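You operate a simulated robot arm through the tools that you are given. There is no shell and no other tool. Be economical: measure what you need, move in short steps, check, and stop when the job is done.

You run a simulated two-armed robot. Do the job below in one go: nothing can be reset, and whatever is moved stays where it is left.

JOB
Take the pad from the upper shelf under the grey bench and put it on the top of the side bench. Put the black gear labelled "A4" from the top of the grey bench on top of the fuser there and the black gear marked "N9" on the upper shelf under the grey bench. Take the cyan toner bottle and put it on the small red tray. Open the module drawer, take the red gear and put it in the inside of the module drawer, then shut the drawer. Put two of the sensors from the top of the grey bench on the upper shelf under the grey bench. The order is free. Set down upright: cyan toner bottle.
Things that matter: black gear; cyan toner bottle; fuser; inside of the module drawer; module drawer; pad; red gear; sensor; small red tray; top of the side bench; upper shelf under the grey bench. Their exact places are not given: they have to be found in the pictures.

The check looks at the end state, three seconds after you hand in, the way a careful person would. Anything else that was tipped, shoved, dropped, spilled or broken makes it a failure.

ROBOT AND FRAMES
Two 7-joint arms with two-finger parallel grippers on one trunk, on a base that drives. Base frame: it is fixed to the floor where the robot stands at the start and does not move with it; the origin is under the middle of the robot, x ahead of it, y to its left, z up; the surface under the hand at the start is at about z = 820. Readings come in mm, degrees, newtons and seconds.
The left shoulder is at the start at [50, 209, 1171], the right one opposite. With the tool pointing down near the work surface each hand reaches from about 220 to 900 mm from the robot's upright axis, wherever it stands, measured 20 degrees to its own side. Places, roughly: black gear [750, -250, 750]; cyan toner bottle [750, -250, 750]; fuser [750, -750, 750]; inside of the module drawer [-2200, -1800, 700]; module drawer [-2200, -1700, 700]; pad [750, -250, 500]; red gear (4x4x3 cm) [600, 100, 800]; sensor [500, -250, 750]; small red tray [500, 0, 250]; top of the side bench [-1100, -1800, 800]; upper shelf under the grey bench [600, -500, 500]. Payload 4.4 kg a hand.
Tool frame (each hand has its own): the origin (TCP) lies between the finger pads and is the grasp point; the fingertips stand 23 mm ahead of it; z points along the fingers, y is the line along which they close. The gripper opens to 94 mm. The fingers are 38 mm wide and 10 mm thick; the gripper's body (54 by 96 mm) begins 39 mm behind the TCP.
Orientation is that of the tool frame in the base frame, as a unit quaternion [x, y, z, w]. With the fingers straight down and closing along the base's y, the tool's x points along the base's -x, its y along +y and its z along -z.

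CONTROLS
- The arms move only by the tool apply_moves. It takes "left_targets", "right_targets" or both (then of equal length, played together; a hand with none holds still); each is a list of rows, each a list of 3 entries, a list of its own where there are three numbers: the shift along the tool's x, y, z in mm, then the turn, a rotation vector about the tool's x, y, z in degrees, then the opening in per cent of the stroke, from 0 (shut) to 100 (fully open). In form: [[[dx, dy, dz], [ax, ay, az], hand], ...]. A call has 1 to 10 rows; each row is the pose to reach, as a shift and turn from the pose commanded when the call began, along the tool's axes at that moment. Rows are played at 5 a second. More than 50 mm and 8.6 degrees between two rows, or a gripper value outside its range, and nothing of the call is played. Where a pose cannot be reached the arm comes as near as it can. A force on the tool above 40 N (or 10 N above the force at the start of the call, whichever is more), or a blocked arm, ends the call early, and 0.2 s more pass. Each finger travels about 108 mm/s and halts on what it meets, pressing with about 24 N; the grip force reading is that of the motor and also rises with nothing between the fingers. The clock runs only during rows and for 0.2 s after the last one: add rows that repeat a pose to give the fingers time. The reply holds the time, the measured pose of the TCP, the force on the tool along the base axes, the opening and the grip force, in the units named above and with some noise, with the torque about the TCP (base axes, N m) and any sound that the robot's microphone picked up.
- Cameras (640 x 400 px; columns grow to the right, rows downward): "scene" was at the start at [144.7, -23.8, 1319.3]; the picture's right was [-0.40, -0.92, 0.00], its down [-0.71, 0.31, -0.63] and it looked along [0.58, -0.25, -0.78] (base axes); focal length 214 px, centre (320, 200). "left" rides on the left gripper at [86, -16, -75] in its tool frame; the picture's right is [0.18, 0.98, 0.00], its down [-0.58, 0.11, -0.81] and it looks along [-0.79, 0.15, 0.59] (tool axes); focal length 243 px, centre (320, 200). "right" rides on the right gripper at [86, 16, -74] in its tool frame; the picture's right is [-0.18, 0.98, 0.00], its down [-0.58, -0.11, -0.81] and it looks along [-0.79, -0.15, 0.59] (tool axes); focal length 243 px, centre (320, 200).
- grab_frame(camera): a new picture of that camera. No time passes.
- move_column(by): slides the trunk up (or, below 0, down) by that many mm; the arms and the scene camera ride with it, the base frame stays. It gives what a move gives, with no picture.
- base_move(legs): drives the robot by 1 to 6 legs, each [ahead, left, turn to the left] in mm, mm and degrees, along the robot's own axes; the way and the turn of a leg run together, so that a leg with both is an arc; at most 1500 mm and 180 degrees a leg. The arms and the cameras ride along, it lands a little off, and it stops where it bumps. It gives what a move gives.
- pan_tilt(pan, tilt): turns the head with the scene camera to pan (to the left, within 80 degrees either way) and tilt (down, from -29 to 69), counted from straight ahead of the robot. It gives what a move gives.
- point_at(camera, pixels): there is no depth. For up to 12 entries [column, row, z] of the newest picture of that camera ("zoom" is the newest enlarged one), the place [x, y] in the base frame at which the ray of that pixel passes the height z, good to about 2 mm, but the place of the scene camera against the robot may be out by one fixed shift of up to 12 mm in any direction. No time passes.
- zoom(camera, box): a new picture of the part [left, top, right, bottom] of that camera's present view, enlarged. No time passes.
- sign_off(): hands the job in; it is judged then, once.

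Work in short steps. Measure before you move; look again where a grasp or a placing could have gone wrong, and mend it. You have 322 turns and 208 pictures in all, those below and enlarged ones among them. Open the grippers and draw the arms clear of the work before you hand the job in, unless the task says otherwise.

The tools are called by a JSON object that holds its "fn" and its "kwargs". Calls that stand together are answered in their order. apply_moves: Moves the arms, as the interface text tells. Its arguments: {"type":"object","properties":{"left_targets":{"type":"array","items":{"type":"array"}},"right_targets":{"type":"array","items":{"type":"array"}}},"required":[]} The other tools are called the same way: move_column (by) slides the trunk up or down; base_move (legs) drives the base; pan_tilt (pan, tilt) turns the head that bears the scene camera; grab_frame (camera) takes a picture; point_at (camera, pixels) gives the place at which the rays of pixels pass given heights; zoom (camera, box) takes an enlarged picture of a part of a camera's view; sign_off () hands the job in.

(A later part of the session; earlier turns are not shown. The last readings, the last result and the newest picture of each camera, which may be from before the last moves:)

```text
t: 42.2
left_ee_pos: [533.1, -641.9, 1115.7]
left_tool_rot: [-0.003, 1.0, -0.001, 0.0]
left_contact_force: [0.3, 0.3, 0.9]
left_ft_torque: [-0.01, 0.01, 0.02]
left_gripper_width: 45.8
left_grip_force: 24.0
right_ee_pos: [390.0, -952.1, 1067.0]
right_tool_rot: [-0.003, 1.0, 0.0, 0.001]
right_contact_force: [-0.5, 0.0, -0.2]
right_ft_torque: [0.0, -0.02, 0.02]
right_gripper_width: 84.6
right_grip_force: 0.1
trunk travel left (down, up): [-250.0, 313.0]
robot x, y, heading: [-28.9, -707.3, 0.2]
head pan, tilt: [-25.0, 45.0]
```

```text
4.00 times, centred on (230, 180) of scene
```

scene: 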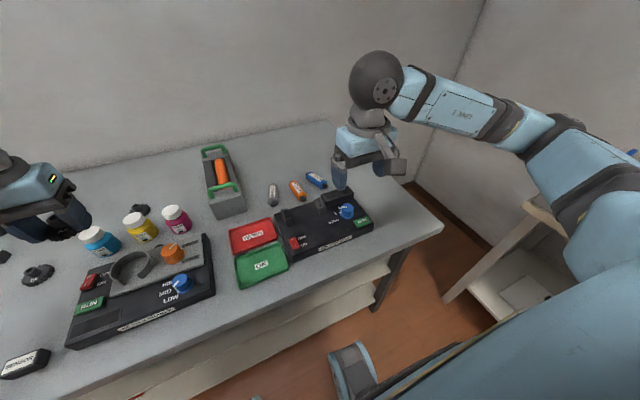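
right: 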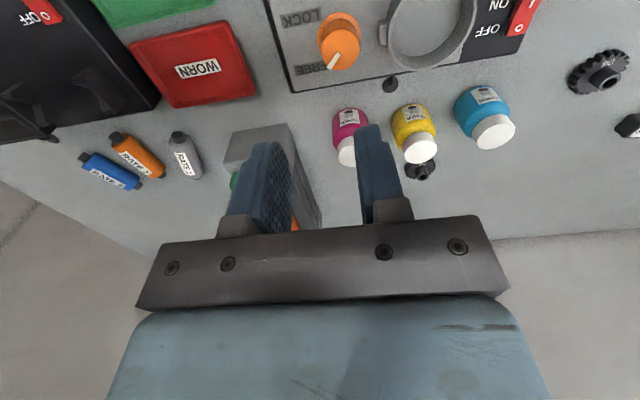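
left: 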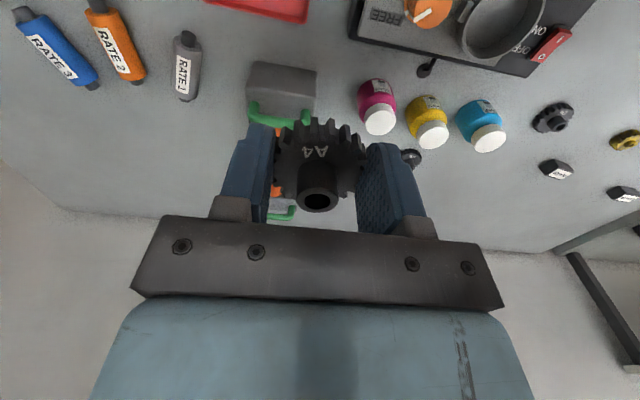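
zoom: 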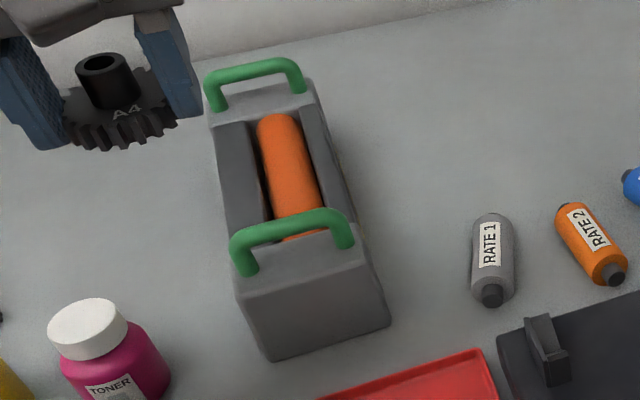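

I zoom on the fuser in the left camera to triangulate its height.

{"fn": "zoom", "kwargs": {"camera": "left", "box": [220, 40, 360, 240]}}

```text
2.00 times, centred on (290, 140) of left
```

zoom: 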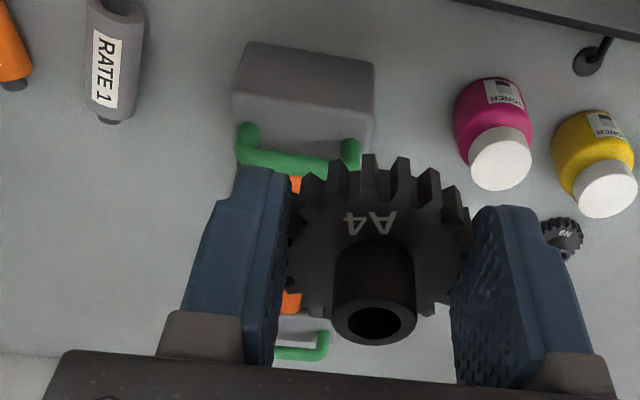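

{"fn": "point_at", "kwargs": {"camera": "zoom", "pixels": [[232, 95, 880], [373, 112, 880], [232, 95, 900], [373, 112, 900], [328, 330, 920], [245, 130, 920], [352, 145, 920], [245, 42, 820], [375, 62, 820]]}}

{"fn": "zoom", "kwargs": {"camera": "scene", "box": [180, 130, 280, 230]}}

{"fn": "point_at", "kwargs": {"camera": "zoom", "pixels": [[365, 262, 880], [237, 297, 880], [365, 262, 900], [237, 297, 900], [233, 240, 920], [350, 240, 920], [208, 90, 920], [300, 90, 920], [265, 360, 820], [390, 322, 820], [243, 230, 885], [330, 205, 885]]}}

```text
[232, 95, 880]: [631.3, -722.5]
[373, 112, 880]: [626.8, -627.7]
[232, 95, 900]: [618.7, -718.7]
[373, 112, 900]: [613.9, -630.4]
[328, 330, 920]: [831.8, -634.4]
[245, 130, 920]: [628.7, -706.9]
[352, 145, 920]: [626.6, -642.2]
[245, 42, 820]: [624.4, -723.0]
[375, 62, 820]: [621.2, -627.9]
```

```text
4.00 times, centred on (230, 180) of scene
```

zoom: 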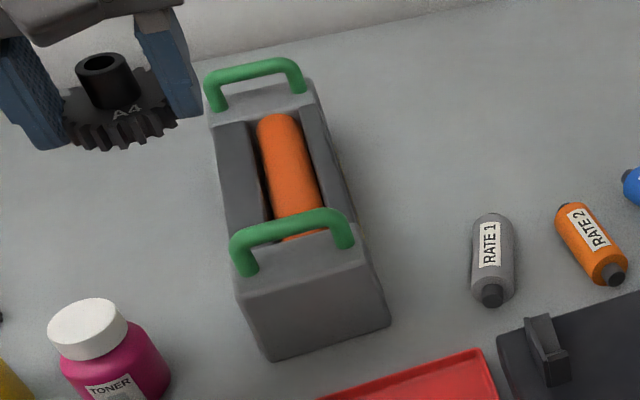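

```text
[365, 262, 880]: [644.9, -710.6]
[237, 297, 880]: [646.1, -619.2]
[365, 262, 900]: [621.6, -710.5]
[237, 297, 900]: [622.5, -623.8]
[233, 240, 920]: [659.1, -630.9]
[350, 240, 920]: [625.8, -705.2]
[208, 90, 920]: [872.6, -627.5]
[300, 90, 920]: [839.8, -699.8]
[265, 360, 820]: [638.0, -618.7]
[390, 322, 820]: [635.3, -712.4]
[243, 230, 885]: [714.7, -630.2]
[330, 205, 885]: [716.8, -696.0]
```

Fuser top ≈ z 888, front face x≈623, y −628…−723. I measure the channel ends.

{"fn": "point_at", "kwargs": {"camera": "zoom", "pixels": [[215, 125, 885], [300, 103, 885], [320, 95, 888], [208, 120, 888], [270, 118, 885], [305, 235, 885], [262, 245, 885], [250, 275, 888], [345, 245, 888]]}}

```text
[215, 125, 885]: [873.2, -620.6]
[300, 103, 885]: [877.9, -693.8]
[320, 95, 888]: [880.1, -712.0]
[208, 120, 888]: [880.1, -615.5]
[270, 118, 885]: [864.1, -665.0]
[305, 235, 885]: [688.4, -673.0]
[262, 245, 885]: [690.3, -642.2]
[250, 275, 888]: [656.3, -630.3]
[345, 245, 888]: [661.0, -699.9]
```

I carry A4 over the channel's middle (750,−678) at z≈1000 and check by pictures.

{"fn": "apply_moves", "kwargs": {"left_targets": [[[-40, -7, 10], [0, 0, 0], 30], [[-80, -14, 20], [0, 0, 0], 30], [[-120, -22, 30], [0, 0, 0], 30], [[-160, -29, 50], [0, 0, 0], 30], [[-195, -36, 70], [0, 0, 0], 30], [[-217, -36, 100], [0, 0, 0], 30], [[-217, -36, 140], [0, 0, 0], 30], [[-217, -36, 140], [0, 0, 0], 30]]}}

{"fn": "zoom", "kwargs": {"camera": "scene", "box": [140, 90, 300, 230]}}

{"fn": "grab_frame", "kwargs": {"camera": "left"}}

```text
t: 44.0
left_ee_pos: [754.4, -680.9, 976.7]
left_tool_rot: [-0.003, 1.0, -0.001, 0.0]
left_contact_force: [-0.5, 0.1, 0.0]
left_ft_torque: [0.0, -0.02, 0.01]
left_gripper_width: 45.6
left_grip_force: 23.8
right_ee_pos: [390.2, -953.5, 1064.6]
right_tool_rot: [-0.004, 1.0, 0.0, 0.0]
right_contact_force: [-0.1, 0.4, 0.0]
right_ft_torque: [0.0, -0.01, 0.02]
right_gripper_width: 84.4
right_grip_force: 0.0
trunk travel left (down, up): [-250.0, 313.0]
robot x, y, heading: [-30.5, -702.7, 0.3]
head pan, tilt: [-25.0, 45.0]
```

```text
2.86 times, centred on (220, 160) of scene
```

zoom: 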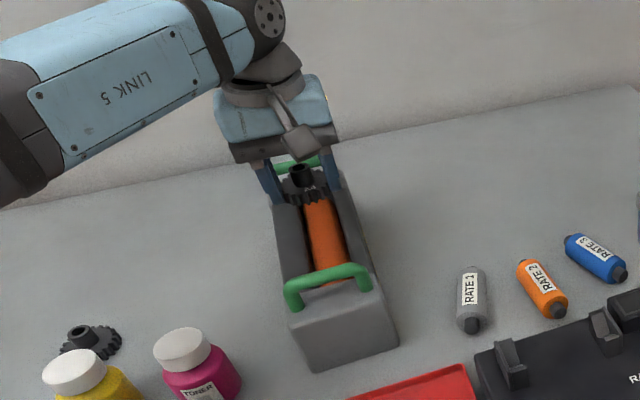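

```text
168 pictures are left
```

left: 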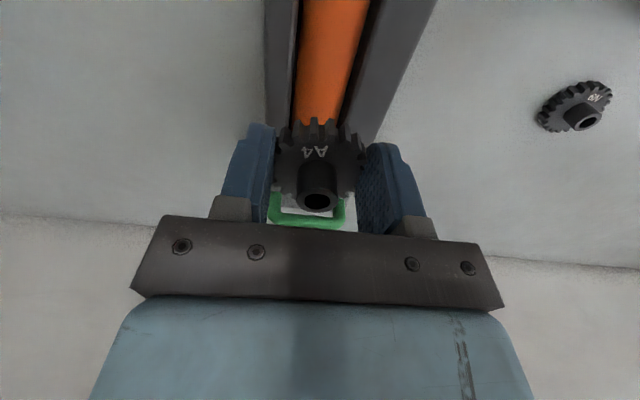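

Aligned over the roller channel. I descend to TCP z≈915, then probe.

{"fn": "apply_moves", "kwargs": {"left_targets": [[[0, 0, 30], [0, 0, 0], 30], [[0, 0, 55], [0, 0, 0], 30], [[0, 0, 62], [0, 0, 0], 30], [[0, 0, 62], [0, 0, 0], 30]]}}

{"fn": "apply_moves", "kwargs": {"left_targets": [[[0, 0, 4], [0, 0, 0], 30], [[0, 0, 4], [0, 0, 0], 30]]}}

{"fn": "grab_frame", "kwargs": {"camera": "left"}}

{"fn": "zoom", "kwargs": {"camera": "scene", "box": [200, 130, 270, 200]}}

```text
t: 45.0
left_ee_pos: [750.9, -679.8, 918.6]
left_tool_rot: [-0.005, 1.0, 0.0, 0.002]
left_contact_force: [5.8, 3.2, 24.4]
left_ft_torque: [0.4, 0.0, -0.28]
left_gripper_width: 45.8
left_grip_force: 24.3
right_ee_pos: [388.4, -951.6, 1066.7]
right_tool_rot: [-0.004, 1.0, 0.0, 0.001]
right_contact_force: [0.5, 0.1, 0.0]
right_ft_torque: [0.01, 0.01, -0.02]
right_gripper_width: 84.5
right_grip_force: 0.1
trunk travel left (down, up): [-250.0, 313.0]
robot x, y, heading: [-25.7, -706.0, 0.5]
head pan, tilt: [-25.0, 45.0]
```

```text
t: 45.4
left_ee_pos: [752.0, -681.0, 918.3]
left_tool_rot: [-0.004, 1.0, 0.0, 0.003]
left_contact_force: [-6.7, 1.1, 16.0]
left_ft_torque: [0.44, 0.45, 0.15]
left_gripper_width: 45.4
left_grip_force: 23.8
right_ee_pos: [388.1, -953.0, 1067.2]
right_tool_rot: [-0.004, 1.0, 0.0, 0.0]
right_contact_force: [-0.2, 0.0, 0.3]
right_ft_torque: [0.04, 0.0, -0.04]
right_gripper_width: 84.6
right_grip_force: 0.0
trunk travel left (down, up): [-250.0, 313.0]
robot x, y, heading: [-29.9, -708.4, 0.4]
head pan, tilt: [-25.0, 45.0]
stopped in row 2 (left hand): the force on the tool passed its limit at 43 N (the readings are from after the stop); the commanded pose is now the measured one
```

```text
167 pictures are left
```

left: 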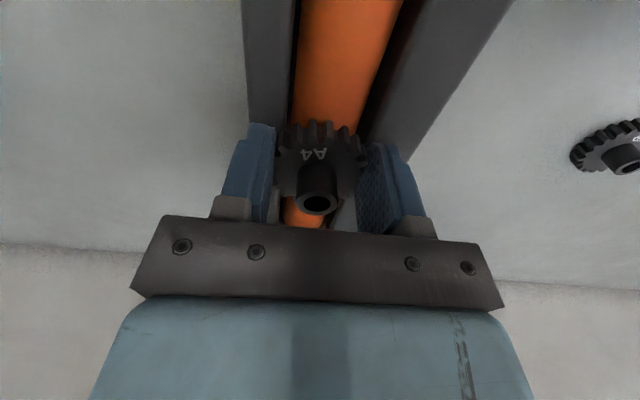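

```text
5.71 times, centred on (235, 165) of scene
```

zoom: 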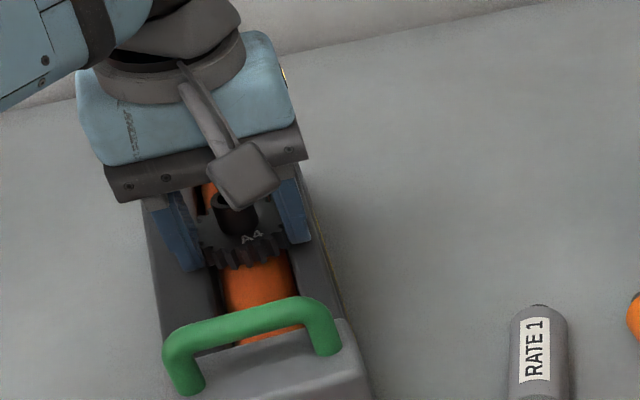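

Contact at TCP z 918. I measure slab and roller edges to choose a stable resting spot.

{"fn": "point_at", "kwargs": {"camera": "left", "pixels": [[472, 50, 888], [402, 50, 888], [390, 50, 888], [297, 50, 888], [290, 50, 888], [246, 50, 888]]}}

{"fn": "zoom", "kwargs": {"camera": "left", "box": [220, 0, 520, 240]}}

```text
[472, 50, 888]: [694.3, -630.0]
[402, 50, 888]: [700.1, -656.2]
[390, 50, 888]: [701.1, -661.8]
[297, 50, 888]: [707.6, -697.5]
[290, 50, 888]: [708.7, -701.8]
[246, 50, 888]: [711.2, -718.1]
```

```text
1.67 times, centred on (370, 120) of left
```

zoom: 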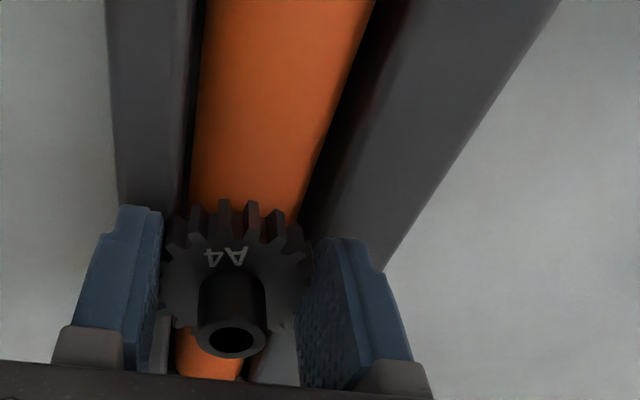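

Left slab spans y −630…−656, roller crest −679. I lift, shift to y≈−649 so the gear rests on slab plus roller, and lower.

{"fn": "apply_moves", "kwargs": {"left_targets": [[[0, 0, -10], [0, 0, 0], 30], [[0, 16, -10], [0, 0, 0], 30], [[0, 32, -10], [0, 0, 0], 30], [[0, 32, -4], [0, 0, 0], 30], [[0, 32, -1], [0, 0, 0], 30], [[0, 32, 1], [0, 0, 0], 30]]}}

{"fn": "zoom", "kwargs": {"camera": "left", "box": [200, 0, 500, 240]}}

```text
t: 46.8
left_ee_pos: [750.5, -647.7, 919.4]
left_tool_rot: [-0.004, 1.0, -0.002, 0.006]
left_contact_force: [10.2, -1.5, 29.2]
left_ft_torque: [0.5, 0.27, -0.37]
left_gripper_width: 45.3
left_grip_force: 23.7
right_ee_pos: [388.6, -953.3, 1067.0]
right_tool_rot: [-0.003, 1.0, 0.0, 0.002]
right_contact_force: [-0.2, 0.4, 0.3]
right_ft_torque: [-0.02, 0.05, 0.03]
right_gripper_width: 84.6
right_grip_force: 0.1
trunk travel left (down, up): [-250.0, 313.0]
robot x, y, heading: [-28.7, -704.1, 0.6]
head pan, tilt: [-25.0, 45.0]
```

```text
1.67 times, centred on (350, 120) of left
```

zoom: 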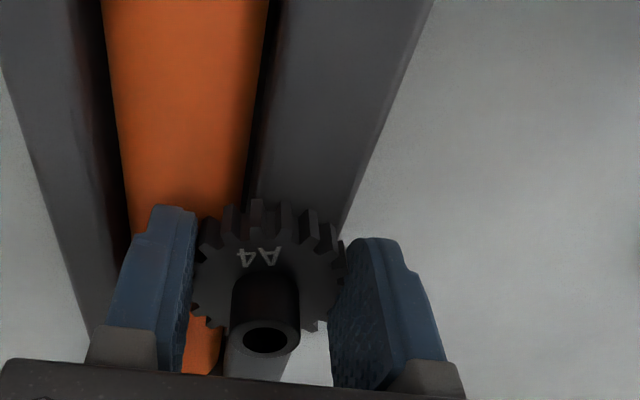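

Contact again at the same height. I relax 1.5 mm and open.

{"fn": "apply_moves", "kwargs": {"left_targets": [[[0, 0, -1.5], [0, 0, 0], 30], [[0, 0, -1.5], [0, 0, 0], 60], [[0, 0, -1.5], [0, 0, 0], 70], [[0, 0, -1.5], [0, 0, 0], 70]]}}

{"fn": "zoom", "kwargs": {"camera": "left", "box": [200, 0, 500, 240]}}

```text
t: 47.8
left_ee_pos: [750.3, -645.7, 918.6]
left_tool_rot: [-0.005, 1.0, -0.001, 0.005]
left_contact_force: [3.1, 12.5, 30.8]
left_ft_torque: [-0.78, 0.46, 0.13]
left_gripper_width: 60.7
left_grip_force: 0.1
right_ee_pos: [387.5, -951.3, 1068.2]
right_tool_rot: [-0.004, 1.0, -0.001, 0.002]
right_contact_force: [0.1, 0.4, -0.3]
right_ft_torque: [-0.01, 0.03, 0.02]
right_gripper_width: 84.6
right_grip_force: 0.1
trunk travel left (down, up): [-250.0, 313.0]
robot x, y, heading: [-27.7, -705.8, 0.5]
head pan, tilt: [-25.0, 45.0]
```

```text
1.67 times, centred on (350, 120) of left
```

zoom: 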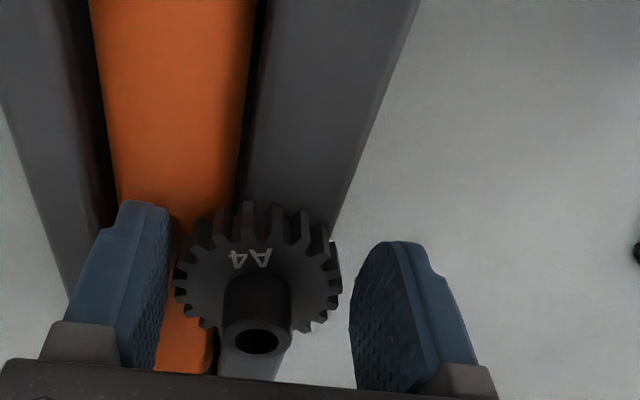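

Gear released; the finger presses on the roller. I lift straight up.

{"fn": "apply_moves", "kwargs": {"left_targets": [[[0, 0, -6], [0, 0, 0], 70], [[0, 0, -15], [0, 0, 0], 75], [[0, 0, -40], [0, 0, 0], 75], [[0, 0, -80], [0, 0, 0], 75], [[0, 0, -120], [0, 0, 0], 75]]}}

{"fn": "grab_frame", "kwargs": {"camera": "left"}}

{"fn": "zoom", "kwargs": {"camera": "scene", "box": [190, 120, 290, 220]}}

```text
t: 49.0
left_ee_pos: [751.8, -646.5, 1034.8]
left_tool_rot: [-0.004, 1.0, 0.0, 0.003]
left_contact_force: [-1.2, 0.5, -0.2]
left_ft_torque: [-0.01, -0.01, -0.01]
left_gripper_width: 70.4
left_grip_force: 0.0
right_ee_pos: [389.9, -953.5, 1065.7]
right_tool_rot: [-0.003, 1.0, 0.0, 0.0]
right_contact_force: [-0.6, -0.8, 0.4]
right_ft_torque: [-0.05, -0.01, -0.04]
right_gripper_width: 84.4
right_grip_force: 0.1
trunk travel left (down, up): [-250.0, 313.0]
robot x, y, heading: [-26.2, -705.8, 0.4]
head pan, tilt: [-25.0, 45.0]
```

```text
162 pictures are left
```

left: 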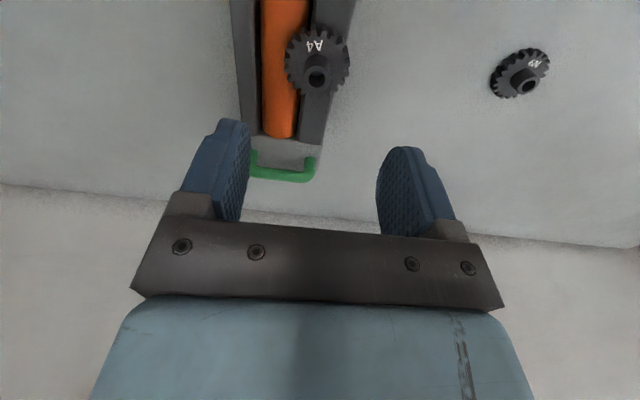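

```text
4.00 times, centred on (240, 170) of scene
```

zoom: 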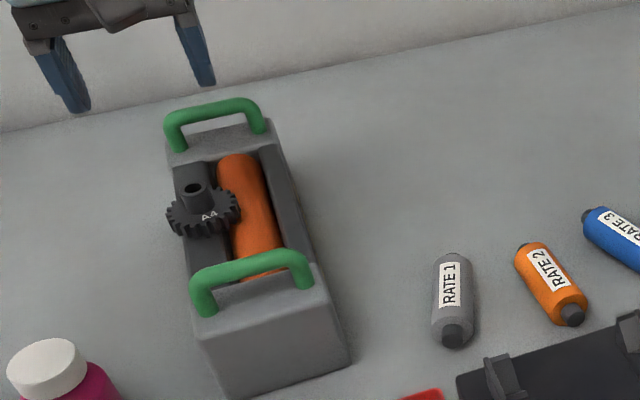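

A4 sits on the fuser. For shelf work I'd like the wrist camera on the upper side, so I test turning the right tool about its z in free air.

{"fn": "apply_moves", "kwargs": {"right_targets": [[[0, 0, 0], [0, 0, 8.5], 90], [[0, 0, 0], [0, 0, 17], 90], [[0, 0, 0], [0, 0, 25.5], 90], [[0, 0, 0], [0, 0, 34], 90], [[0, 0, 0], [0, 0, 42.5], 90], [[0, 0, 0], [0, 0, 51], 90], [[0, 0, 0], [0, 0, 59.5], 90], [[0, 0, 0], [0, 0, 68], 90], [[0, 0, 0], [0, 0, 76.5], 90], [[0, 0, 0], [0, 0, 85], 90]]}}

{"fn": "apply_moves", "kwargs": {"right_targets": [[[0, 0, 0], [0, 0, 8.5], 90], [[0, 0, 0], [0, 0, 17], 90], [[0, 0, 0], [0, 0, 25.5], 90], [[0, 0, 0], [0, 0, 34], 90], [[0, 0, 0], [0, 0, 42.5], 90], [[0, 0, 0], [0, 0, 51], 90], [[0, 0, 0], [0, 0, 59.5], 90], [[0, 0, 0], [0, 0, 68], 90], [[0, 0, 0], [0, 0, 76.5], 90], [[0, 0, 0], [0, 0, 85], 90]]}}

{"fn": "apply_moves", "kwargs": {"right_targets": [[[0, 0, 0], [0, 0, 5], 90], [[0, 0, 0], [0, 0, 10], 90]]}}

{"fn": "grab_frame", "kwargs": {"camera": "scene"}}

```text
t: 51.2
left_ee_pos: [752.1, -647.4, 1034.4]
left_tool_rot: [-0.004, 1.0, -0.001, 0.003]
left_contact_force: [0.1, -0.6, -0.3]
left_ft_torque: [0.0, 0.02, 0.01]
left_gripper_width: 70.4
left_grip_force: 0.1
right_ee_pos: [390.7, -952.6, 1064.2]
right_tool_rot: [0.674, 0.739, 0.0, 0.0]
right_contact_force: [-0.6, -0.2, 0.4]
right_ft_torque: [0.0, 0.0, 0.0]
right_gripper_width: 84.8
right_grip_force: 0.0
trunk travel left (down, up): [-250.0, 313.0]
robot x, y, heading: [-24.4, -706.9, 0.5]
head pan, tilt: [-25.0, 45.0]
```

```text
t: 53.4
left_ee_pos: [751.9, -645.7, 1033.4]
left_tool_rot: [-0.005, 1.0, -0.001, 0.002]
left_contact_force: [0.2, 0.4, -0.4]
left_ft_torque: [-0.01, 0.02, 0.01]
left_gripper_width: 70.5
left_grip_force: 0.1
right_ee_pos: [389.1, -952.7, 1064.7]
right_tool_rot: [0.996, 0.089, 0.0, 0.0]
right_contact_force: [0.3, -0.9, 0.5]
right_ft_torque: [0.01, 0.0, 0.01]
right_gripper_width: 84.6
right_grip_force: 0.0
trunk travel left (down, up): [-250.0, 313.0]
robot x, y, heading: [-25.2, -706.0, 0.5]
head pan, tilt: [-25.0, 45.0]
```

```text
t: 54.0
left_ee_pos: [751.8, -646.8, 1034.8]
left_tool_rot: [-0.004, 1.0, -0.002, 0.003]
left_contact_force: [1.5, 0.3, -0.6]
left_ft_torque: [0.01, -0.02, 0.01]
left_gripper_width: 70.4
left_grip_force: 0.2
right_ee_pos: [389.6, -952.9, 1066.3]
right_tool_rot: [1.0, 0.003, -0.001, 0.0]
right_contact_force: [0.3, 0.4, 0.2]
right_ft_torque: [-0.03, 0.02, -0.01]
right_gripper_width: 84.7
right_grip_force: 0.0
trunk travel left (down, up): [-250.0, 313.0]
robot x, y, heading: [-28.3, -703.3, 0.3]
head pan, tilt: [-25.0, 45.0]
```

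```text
160 pictures are left
```

scene: 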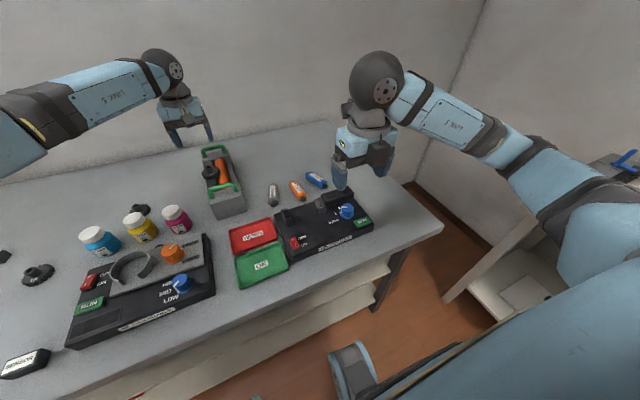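

The flip works. I retract the left hand, bring the right hand forward, and drive left to y≈−150.

{"fn": "apply_moves", "kwargs": {"left_targets": [[[40, 10, -12], [0, 0, 0], 90], [[80, 20, -24], [0, 0, 0], 90], [[120, 30, -36], [0, 0, 0], 90], [[160, 40, -48], [0, 0, 0], 90], [[200, 50, -60], [0, 0, 0], 90], [[240, 75, -72], [0, 0, 0], 90], [[280, 100, -84], [0, 0, 0], 90], [[310, 130, -96], [0, 0, 0], 90], [[330, 170, -108], [0, 0, 0], 90], [[340, 200, -115], [0, 0, 0], 90]]}}

{"fn": "base_move", "kwargs": {"legs": [[0, 540, 0]]}}

{"fn": "pan_tilt", "kwargs": {"pan": -20, "tilt": 52}}

{"fn": "grab_frame", "kwargs": {"camera": "scene"}}

{"fn": "grab_frame", "kwargs": {"camera": "right"}}

```text
t: 56.2
left_ee_pos: [407.7, -446.2, 1147.5]
left_tool_rot: [-0.004, 1.0, -0.002, 0.002]
left_contact_force: [0.2, -0.2, -0.7]
left_ft_torque: [-0.04, 0.03, 0.04]
left_gripper_width: 84.8
left_grip_force: 0.0
right_ee_pos: [389.0, -952.6, 1065.9]
right_tool_rot: [1.0, 0.003, -0.001, 0.0]
right_contact_force: [-0.2, 0.3, -0.2]
right_ft_torque: [-0.03, 0.01, -0.01]
right_gripper_width: 84.6
right_grip_force: 0.0
trunk travel left (down, up): [-250.0, 313.0]
robot x, y, heading: [-28.4, -705.8, 0.3]
head pan, tilt: [-25.0, 45.0]
```

```text
t: 61.6
left_ee_pos: [404.6, 112.5, 1146.9]
left_tool_rot: [-0.006, 1.0, -0.002, 0.002]
left_contact_force: [0.1, 1.5, 0.9]
left_ft_torque: [0.06, -0.01, 0.01]
left_gripper_width: 84.5
left_grip_force: 0.1
right_ee_pos: [384.9, -392.4, 1066.1]
right_tool_rot: [1.0, 0.005, 0.0, 0.001]
right_contact_force: [-0.6, 0.1, -0.5]
right_ft_torque: [0.04, 0.04, -0.05]
right_gripper_width: 84.9
right_grip_force: 0.0
trunk travel left (down, up): [-250.0, 313.0]
robot x, y, heading: [-31.8, -146.4, 0.4]
head pan, tilt: [-25.0, 45.0]
```

```text
t: 62.3
left_ee_pos: [404.3, 111.2, 1147.7]
left_tool_rot: [-0.005, 1.0, -0.001, 0.004]
left_contact_force: [0.7, -0.3, 0.2]
left_ft_torque: [0.03, 0.01, 0.04]
left_gripper_width: 84.6
left_grip_force: 0.2
right_ee_pos: [385.3, -393.5, 1066.5]
right_tool_rot: [1.0, 0.005, 0.0, 0.0]
right_contact_force: [0.4, 0.6, 0.1]
right_ft_torque: [-0.05, -0.01, -0.01]
right_gripper_width: 84.7
right_grip_force: 0.1
trunk travel left (down, up): [-250.0, 313.0]
robot x, y, heading: [-31.2, -145.3, 0.8]
head pan, tilt: [-20.0, 52.0]
```

```text
159 pictures are left
```

scene: 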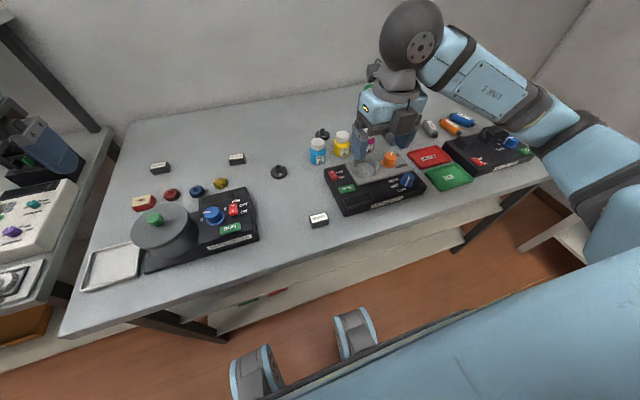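

```text
158 pictures are left
```

right: 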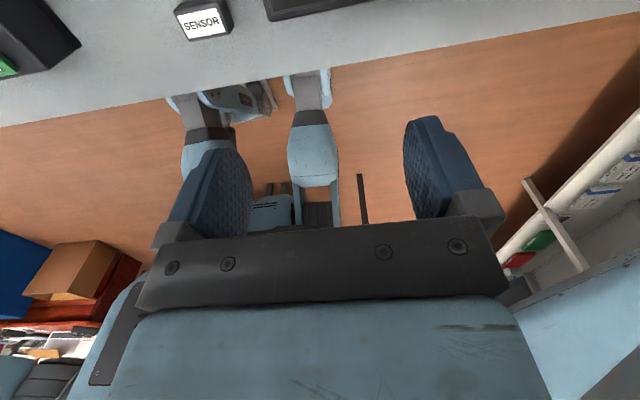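

I zoom on the sensors to get sizes and orientation.

{"fn": "zoom", "kwargs": {"camera": "scene", "box": [290, 195, 350, 235]}}

{"fn": "point_at", "kwargs": {"camera": "zoom", "pixels": [[200, 225, 840], [375, 180, 840], [405, 255, 840], [235, 300, 840], [405, 310, 820], [240, 355, 820]]}}

{"fn": "zoom", "kwargs": {"camera": "scene", "box": [140, 145, 260, 225]}}

```text
10.00 times, centred on (320, 215) of scene
```

zoom: 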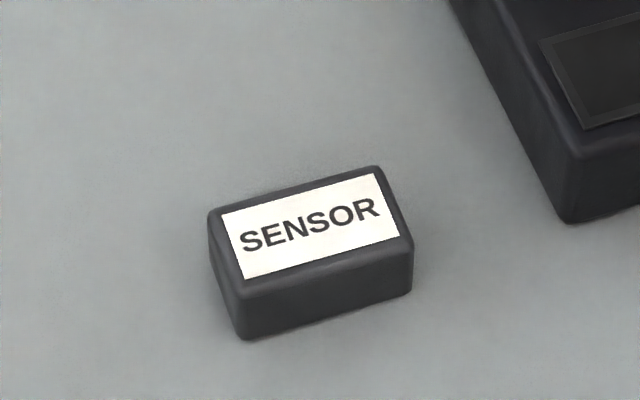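

```text
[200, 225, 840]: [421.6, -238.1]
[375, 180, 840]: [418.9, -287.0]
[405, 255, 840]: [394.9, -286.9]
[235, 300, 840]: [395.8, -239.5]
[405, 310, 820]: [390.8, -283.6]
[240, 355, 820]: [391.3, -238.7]
```

```text
5.00 times, centred on (200, 185) of scene
```

zoom: 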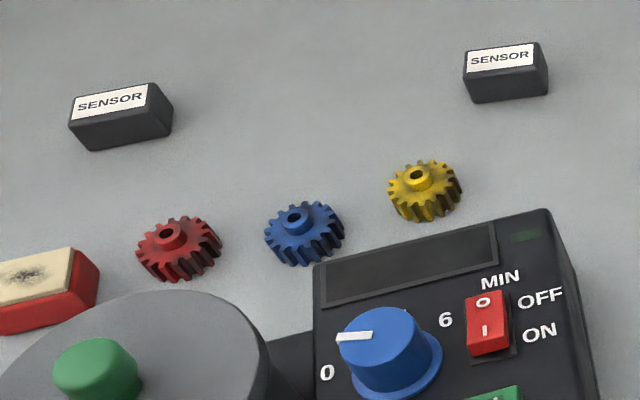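

Front sensor is 48×25 mm at ≈(395,−272). I back off 150 mm for the tilted posture, then tilt the right hand 45° over the sensor.

{"fn": "base_move", "kwargs": {"legs": [[-150, 0, 0]]}}

{"fn": "apply_moves", "kwargs": {"right_targets": [[[20, -12, 15], [0, 6, 0], 75], [[40, -24, 30], [0, 12, 0], 75], [[60, -36, 45], [0, 18, 0], 75], [[80, -48, 60], [0, 24, 0], 75], [[100, -60, 75], [0, 30, 0], 75], [[120, -75, 90], [0, 36, 0], 75], [[140, -95, 105], [0, 41, 0], 75], [[160, -121, 120], [0, 45, 0], 75], [[160, -121, 120], [0, 45, 0], 75]]}}

{"fn": "grab_frame", "kwargs": {"camera": "right"}}

{"fn": "grab_frame", "kwargs": {"camera": "scene"}}

```text
t: 63.7
left_ee_pos: [251.6, 108.6, 1147.0]
left_tool_rot: [-0.002, 1.0, -0.001, 0.003]
left_contact_force: [-0.9, 0.4, -0.1]
left_ft_torque: [0.0, 0.0, 0.01]
left_gripper_width: 84.4
left_grip_force: 0.0
right_ee_pos: [232.1, -397.0, 1065.5]
right_tool_rot: [1.0, 0.003, 0.002, 0.0]
right_contact_force: [-0.1, 0.7, 0.2]
right_ft_torque: [0.0, 0.0, 0.0]
right_gripper_width: 84.8
right_grip_force: 0.1
trunk travel left (down, up): [-250.0, 313.0]
robot x, y, heading: [-185.2, -147.6, 0.3]
head pan, tilt: [-20.0, 52.0]
```

```text
t: 65.7
left_ee_pos: [251.9, 107.1, 1146.7]
left_tool_rot: [-0.003, 1.0, 0.0, 0.003]
left_contact_force: [-0.4, -0.4, -0.8]
left_ft_torque: [-0.01, 0.02, -0.02]
left_gripper_width: 84.5
left_grip_force: 0.1
right_ee_pos: [391.5, -275.6, 946.4]
right_tool_rot: [0.924, 0.002, 0.383, -0.001]
right_contact_force: [-0.3, -0.6, 0.4]
right_ft_torque: [-0.03, 0.01, -0.01]
right_gripper_width: 70.4
right_grip_force: 0.1
trunk travel left (down, up): [-250.0, 313.0]
robot x, y, heading: [-188.5, -144.7, 0.1]
head pan, tilt: [-20.0, 52.0]
```

```text
155 pictures are left
```

right: 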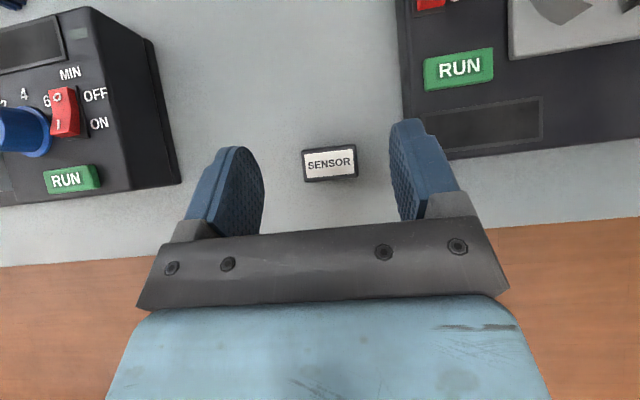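

```text
154 pictures are left
```

scene: 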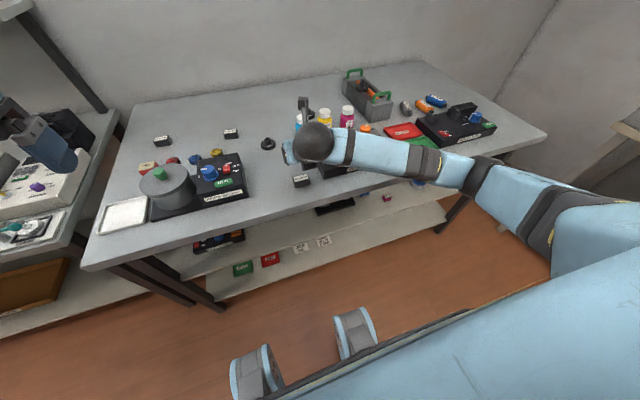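

The hand is tilted and the sensor is visible at (330,163). I measure it.

{"fn": "point_at", "kwargs": {"camera": "right", "pixels": [[302, 152, 838], [356, 147, 838], [358, 175, 838], [304, 181, 838], [330, 164, 838], [408, 160, 820]]}}

```text
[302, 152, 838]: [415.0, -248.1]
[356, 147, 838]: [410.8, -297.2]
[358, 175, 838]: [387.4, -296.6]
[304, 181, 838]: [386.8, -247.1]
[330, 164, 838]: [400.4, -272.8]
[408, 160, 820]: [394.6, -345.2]
```

Centre (400,−272). I lower straight down to TCP z≈846 and close.

{"fn": "apply_moves", "kwargs": {"right_targets": [[[-22, -3.6, 26], [0, 0, 0], 75], [[-44, -3.6, 50], [0, 0, 0], 75], [[-60, -3.6, 68], [0, 0, 0], 75], [[-66.5, -3.6, 75], [0, 0, 0], 75], [[-66.5, -3.6, 75], [0, 0, 0], 75]]}}

{"fn": "grab_frame", "kwargs": {"camera": "right"}}

```text
t: 66.9
left_ee_pos: [249.9, 107.4, 1148.8]
left_tool_rot: [-0.002, 1.0, -0.001, 0.004]
left_contact_force: [0.8, -0.5, 0.0]
left_ft_torque: [-0.05, 0.01, 0.0]
left_gripper_width: 84.6
left_grip_force: 0.1
right_ee_pos: [397.6, -270.7, 849.9]
right_tool_rot: [0.922, 0.003, 0.386, -0.002]
right_contact_force: [1.2, -0.6, 21.9]
right_ft_torque: [-0.81, -0.08, 0.04]
right_gripper_width: 70.9
right_grip_force: 1.0
trunk travel left (down, up): [-250.0, 313.0]
robot x, y, heading: [-182.5, -143.5, 0.2]
head pan, tilt: [-20.0, 52.0]
```

```text
153 pictures are left
```

right: 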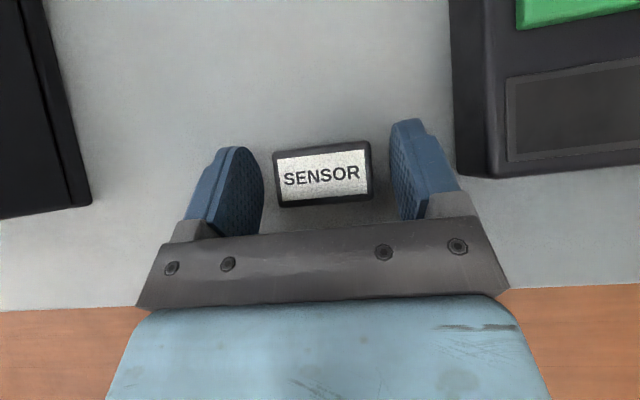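

Fingertip corners touch the table at TCP 850 (corner 30 mm below). I raise 2 mm and close.

{"fn": "apply_moves", "kwargs": {"right_targets": [[[2.5, 0, -2.5], [0, 0, 0], 75], [[2.5, 0, -2.5], [0, 0, 0], 50], [[2.5, 0, -2.5], [0, 0, 0], 30], [[2.5, 0, -2.5], [0, 0, 0], 30], [[2.5, 0, -2.5], [0, 0, 0], 30]]}}

{"fn": "apply_moves", "kwargs": {"right_targets": [[[5, 0, -5], [0, 0, 0], 30], [[20, 0, -20], [0, 0, 0], 30], [[45, 0, -45], [0, 0, 0], 30], [[70, 0, -70], [0, 0, 0], 30]]}}

{"fn": "grab_frame", "kwargs": {"camera": "right"}}

```text
t: 68.1
left_ee_pos: [250.9, 109.1, 1148.1]
left_tool_rot: [-0.003, 1.0, -0.001, 0.004]
left_contact_force: [0.7, -0.7, -0.8]
left_ft_torque: [-0.02, -0.04, 0.01]
left_gripper_width: 84.4
left_grip_force: 0.1
right_ee_pos: [396.3, -270.6, 849.9]
right_tool_rot: [0.924, 0.002, 0.382, 0.0]
right_contact_force: [-2.7, 2.8, 9.4]
right_ft_torque: [0.32, 0.08, 0.09]
right_gripper_width: 49.1
right_grip_force: 24.0
trunk travel left (down, up): [-250.0, 313.0]
robot x, y, heading: [-188.6, -146.8, -0.1]
head pan, tilt: [-20.0, 52.0]
```

```text
t: 69.1
left_ee_pos: [252.1, 108.9, 1147.6]
left_tool_rot: [-0.003, 1.0, -0.001, 0.003]
left_contact_force: [-0.7, -0.4, -0.7]
left_ft_torque: [-0.01, -0.01, -0.02]
left_gripper_width: 84.7
left_grip_force: 0.1
right_ee_pos: [394.5, -268.4, 947.9]
right_tool_rot: [0.924, 0.003, 0.383, 0.0]
right_contact_force: [-0.5, 0.7, -0.7]
right_ft_torque: [0.01, 0.03, -0.01]
right_gripper_width: 49.0
right_grip_force: 24.1
trunk travel left (down, up): [-250.0, 313.0]
robot x, y, heading: [-183.4, -146.5, 0.5]
head pan, tilt: [-20.0, 52.0]
```

```text
152 pictures are left
```

right: 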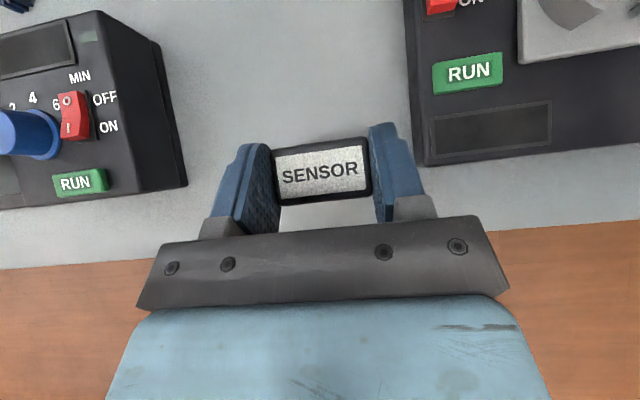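

Sensor held. I back off 220 mm, lower the trunk 240, lower the right arm and raise the left hand.

{"fn": "base_move", "kwargs": {"legs": [[-220, 0, 0]]}}

{"fn": "move_column", "kwargs": {"by": -240}}

{"fn": "apply_moves", "kwargs": {"right_targets": [[[-27, 0, 27], [0, 0, 0], 30], [[-54, 0, 54], [0, 0, 0], 30], [[-81, 0, 81], [0, 0, 0], 30], [[-94, 0, 94], [0, 0, 0], 30]], "left_targets": [[[0, 0, -35], [0, 0, 0], 90], [[0, 0, -70], [0, 0, 0], 90], [[0, 0, -105], [0, 0, 0], 90], [[0, 0, -140], [0, 0, 0], 90]]}}

{"fn": "pan_tilt", "kwargs": {"pan": -10, "tilt": 35}}

{"fn": "grab_frame", "kwargs": {"camera": "scene"}}

{"fn": "grab_frame", "kwargs": {"camera": "right"}}

```text
t: 70.8
left_ee_pos: [23.9, 107.0, 1147.8]
left_tool_rot: [-0.004, 1.0, 0.0, 0.002]
left_contact_force: [-0.1, -0.2, -0.9]
left_ft_torque: [0.02, -0.01, -0.01]
left_gripper_width: 84.4
left_grip_force: 0.0
right_ee_pos: [168.5, -269.9, 948.4]
right_tool_rot: [0.924, 0.003, 0.382, -0.001]
right_contact_force: [-0.7, -0.9, -0.4]
right_ft_torque: [-0.01, 0.02, -0.02]
right_gripper_width: 49.1
right_grip_force: 23.9
trunk travel left (down, up): [-250.0, 313.0]
robot x, y, heading: [-413.5, -147.2, 0.4]
head pan, tilt: [-20.0, 52.0]
```

```text
t: 73.3
left_ee_pos: [24.5, 107.8, 907.4]
left_tool_rot: [-0.005, 1.0, -0.001, 0.003]
left_contact_force: [-0.8, 0.2, 0.1]
left_ft_torque: [-0.02, 0.0, 0.03]
left_gripper_width: 84.6
left_grip_force: 0.0
right_ee_pos: [169.5, -269.7, 706.8]
right_tool_rot: [0.924, 0.003, 0.382, 0.0]
right_contact_force: [0.3, 0.1, -0.8]
right_ft_torque: [0.01, 0.01, 0.0]
right_gripper_width: 49.0
right_grip_force: 23.2
trunk travel left (down, up): [-10.0, 553.0]
robot x, y, heading: [-412.5, -148.2, 0.3]
head pan, tilt: [-20.0, 52.0]
```

```text
t: 74.3
left_ee_pos: [19.9, 108.4, 1047.6]
left_tool_rot: [-0.004, 1.0, -0.001, 0.002]
left_contact_force: [-0.2, -0.7, 0.2]
left_ft_torque: [0.0, -0.02, -0.03]
left_gripper_width: 84.7
left_grip_force: 0.1
right_ee_pos: [169.2, -270.1, 574.0]
right_tool_rot: [0.924, 0.004, 0.383, -0.002]
right_contact_force: [0.7, 1.0, -1.2]
right_ft_torque: [0.0, 0.0, -0.01]
right_gripper_width: 49.3
right_grip_force: 24.0
trunk travel left (down, up): [-10.0, 553.0]
robot x, y, heading: [-412.2, -149.4, 0.4]
head pan, tilt: [-20.0, 52.0]
```

```text
t: 75.1
left_ee_pos: [21.4, 108.7, 1048.4]
left_tool_rot: [-0.004, 1.0, -0.001, 0.003]
left_contact_force: [-0.8, 0.2, 0.3]
left_ft_torque: [0.0, 0.0, -0.01]
left_gripper_width: 84.5
left_grip_force: 0.1
right_ee_pos: [169.3, -269.1, 574.5]
right_tool_rot: [0.924, 0.003, 0.382, -0.001]
right_contact_force: [-0.4, 0.2, -1.3]
right_ft_torque: [0.01, 0.02, -0.03]
right_gripper_width: 48.9
right_grip_force: 23.9
trunk travel left (down, up): [-10.0, 553.0]
robot x, y, heading: [-412.9, -150.8, 0.7]
head pan, tilt: [-10.0, 35.0]
```

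```text
151 pictures are left
```

scene: 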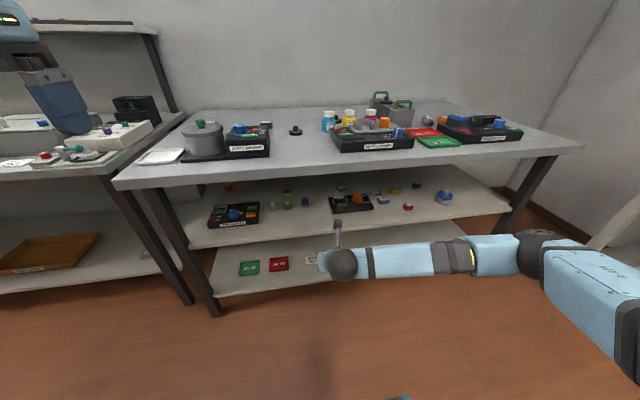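

```text
150 pictures are left
```

right: 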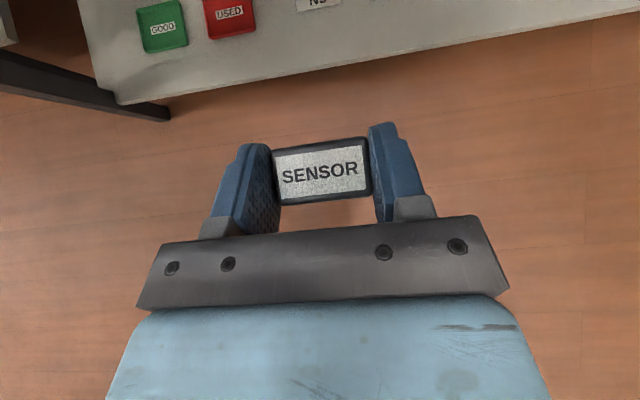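

I check where the right forearm and elbow are, before driving toward the shelf.

{"fn": "point_at", "kwargs": {"camera": "scene", "pixels": [[342, 264, 715], [515, 255, 715], [545, 245, 750], [515, 255, 800], [342, 248, 715], [575, 340, 850]]}}

```text
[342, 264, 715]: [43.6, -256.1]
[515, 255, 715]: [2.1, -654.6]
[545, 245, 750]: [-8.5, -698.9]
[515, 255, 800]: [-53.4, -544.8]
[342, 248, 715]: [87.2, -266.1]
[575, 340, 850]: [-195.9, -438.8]
```

The forearm stays below the bench top when driven in. I check free floor on the upper shelf near y −150…−300.

{"fn": "zoom", "kwargs": {"camera": "scene", "box": [190, 170, 420, 260]}}

{"fn": "point_at", "kwargs": {"camera": "scene", "pixels": [[332, 213, 500], [329, 199, 500], [372, 210, 500], [260, 220, 500], [305, 206, 500], [287, 207, 500], [275, 209, 500], [271, 242, 500], [350, 232, 500]]}}

```text
2.78 times, centred on (305, 215) of scene
```

zoom: 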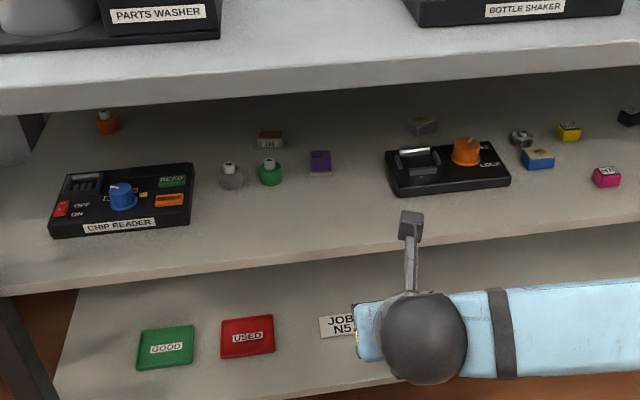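

```text
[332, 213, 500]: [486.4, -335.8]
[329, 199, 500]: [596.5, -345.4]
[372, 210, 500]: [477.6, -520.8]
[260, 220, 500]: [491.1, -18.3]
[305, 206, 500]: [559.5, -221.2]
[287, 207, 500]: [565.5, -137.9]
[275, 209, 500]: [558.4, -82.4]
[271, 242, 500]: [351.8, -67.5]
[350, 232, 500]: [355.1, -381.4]
```

Free strip is y −40…−330. I drive forward 245 mm.

{"fn": "base_move", "kwargs": {"legs": [[245, 0, 0]]}}

{"fn": "grab_frame", "kwargs": {"camera": "right"}}

{"fn": "grab_frame", "kwargs": {"camera": "scene"}}

```text
t: 76.9
left_ee_pos: [268.5, 111.4, 1047.8]
left_tool_rot: [-0.005, 1.0, -0.001, 0.003]
left_contact_force: [-0.5, 0.1, -0.4]
left_ft_torque: [-0.02, 0.05, 0.03]
left_gripper_width: 84.7
left_grip_force: 0.1
right_ee_pos: [418.3, -266.3, 573.7]
right_tool_rot: [0.924, 0.004, 0.382, -0.002]
right_contact_force: [0.2, -0.6, 0.3]
right_ft_torque: [0.0, -0.02, 0.03]
right_gripper_width: 48.9
right_grip_force: 23.7
trunk travel left (down, up): [-10.0, 553.0]
robot x, y, heading: [-167.9, -143.5, 0.7]
head pan, tilt: [-10.0, 35.0]
```

```text
148 pictures are left
```

right: 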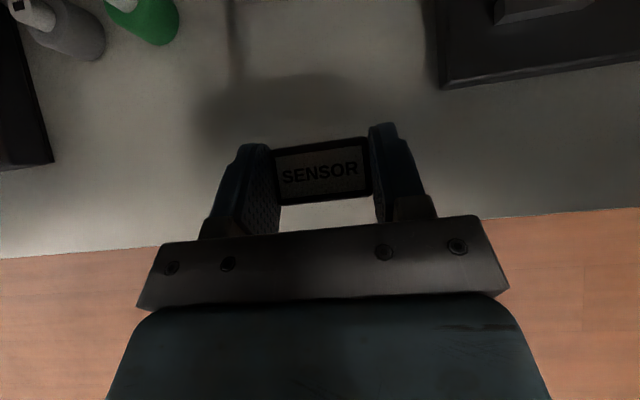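

```text
147 pictures are left
```

scene: 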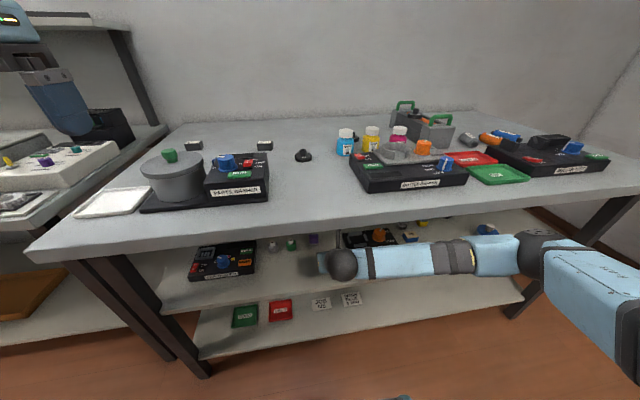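

Over the shelf at TCP (418,−266,574). I lower 36 mm then probe by small steps.

{"fn": "apply_moves", "kwargs": {"right_targets": [[[-14, 0, 14], [0, 0, 0], 30], [[-24, 0, 24], [0, 0, 0], 30], [[-27, 0, 27], [0, 0, 0], 30], [[-29, 0, 29], [0, 0, 0], 30], [[-31, 0, 31], [0, 0, 0], 30], [[-31, 0, 31], [0, 0, 0], 30]]}}

```text
t: 78.3
left_ee_pos: [270.0, 110.7, 1048.0]
left_tool_rot: [-0.006, 1.0, -0.001, 0.002]
left_contact_force: [0.7, 0.8, -0.1]
left_ft_torque: [-0.02, 0.01, 0.02]
left_gripper_width: 84.5
left_grip_force: 0.1
right_ee_pos: [417.9, -266.5, 530.5]
right_tool_rot: [0.924, 0.005, 0.383, -0.002]
right_contact_force: [0.0, 0.3, -0.4]
right_ft_torque: [-0.01, -0.01, -0.03]
right_gripper_width: 49.1
right_grip_force: 23.4
trunk travel left (down, up): [-10.0, 553.0]
robot x, y, heading: [-162.4, -145.7, 0.3]
head pan, tilt: [-10.0, 35.0]
```

{"fn": "apply_moves", "kwargs": {"right_targets": [[[-2, 0, 2], [0, 0, 0], 30], [[-4, 0, 4], [0, 0, 0], 30], [[-6, 0, 6], [0, 0, 0], 30], [[-8, 0, 8], [0, 0, 0], 30], [[-10, 0, 10], [0, 0, 0], 30]]}}

```text
t: 79.1
left_ee_pos: [268.1, 110.0, 1048.1]
left_tool_rot: [-0.004, 1.0, -0.001, 0.004]
left_contact_force: [-0.7, -0.1, -0.4]
left_ft_torque: [0.01, 0.02, -0.01]
left_gripper_width: 84.4
left_grip_force: 0.1
right_ee_pos: [420.1, -266.3, 529.0]
right_tool_rot: [0.922, 0.004, 0.387, -0.003]
right_contact_force: [-5.1, 0.4, 20.0]
right_ft_torque: [-0.52, 0.09, -0.13]
right_gripper_width: 49.0
right_grip_force: 24.0
trunk travel left (down, up): [-10.0, 553.0]
robot x, y, heading: [-167.0, -147.7, 0.6]
head pan, tilt: [-10.0, 35.0]
stopped in row 3 (right hand): the force on the tool passed its limit at 44 N (the readings are from after the stop); the commanded pose is now the measured one
```

Shelf touched at TCP 529 (shelf z≈499.5). I open and retreat along the tool.

{"fn": "apply_moves", "kwargs": {"right_targets": [[[1, 0, -1], [0, 0, 0], 30], [[1, 0, -1], [0, 0, 0], 55], [[1, 0, -1], [0, 0, 0], 75], [[1, 0, -1], [0, 0, 0], 75], [[0, 0, -25], [0, 0, 0], 75], [[0, 0, -60], [0, 0, 0], 75]]}}

{"fn": "grab_frame", "kwargs": {"camera": "right"}}

```text
t: 80.5
left_ee_pos: [268.9, 110.0, 1046.8]
left_tool_rot: [-0.004, 1.0, -0.001, 0.004]
left_contact_force: [-0.3, -0.2, 0.9]
left_ft_torque: [-0.03, 0.01, -0.02]
left_gripper_width: 84.6
left_grip_force: 0.0
right_ee_pos: [375.8, -268.9, 566.8]
right_tool_rot: [0.923, 0.003, 0.385, 0.0]
right_contact_force: [0.3, 0.1, -0.2]
right_ft_torque: [0.02, 0.02, 0.03]
right_gripper_width: 70.5
right_grip_force: 0.1
trunk travel left (down, up): [-10.0, 553.0]
robot x, y, heading: [-164.2, -148.8, 0.4]
head pan, tilt: [-10.0, 35.0]
```

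```text
146 pictures are left
```

right: 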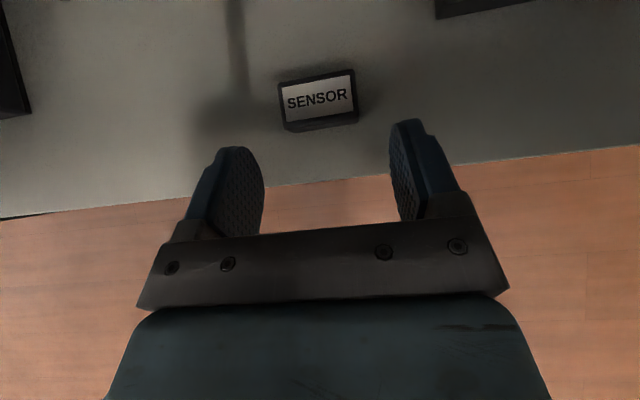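

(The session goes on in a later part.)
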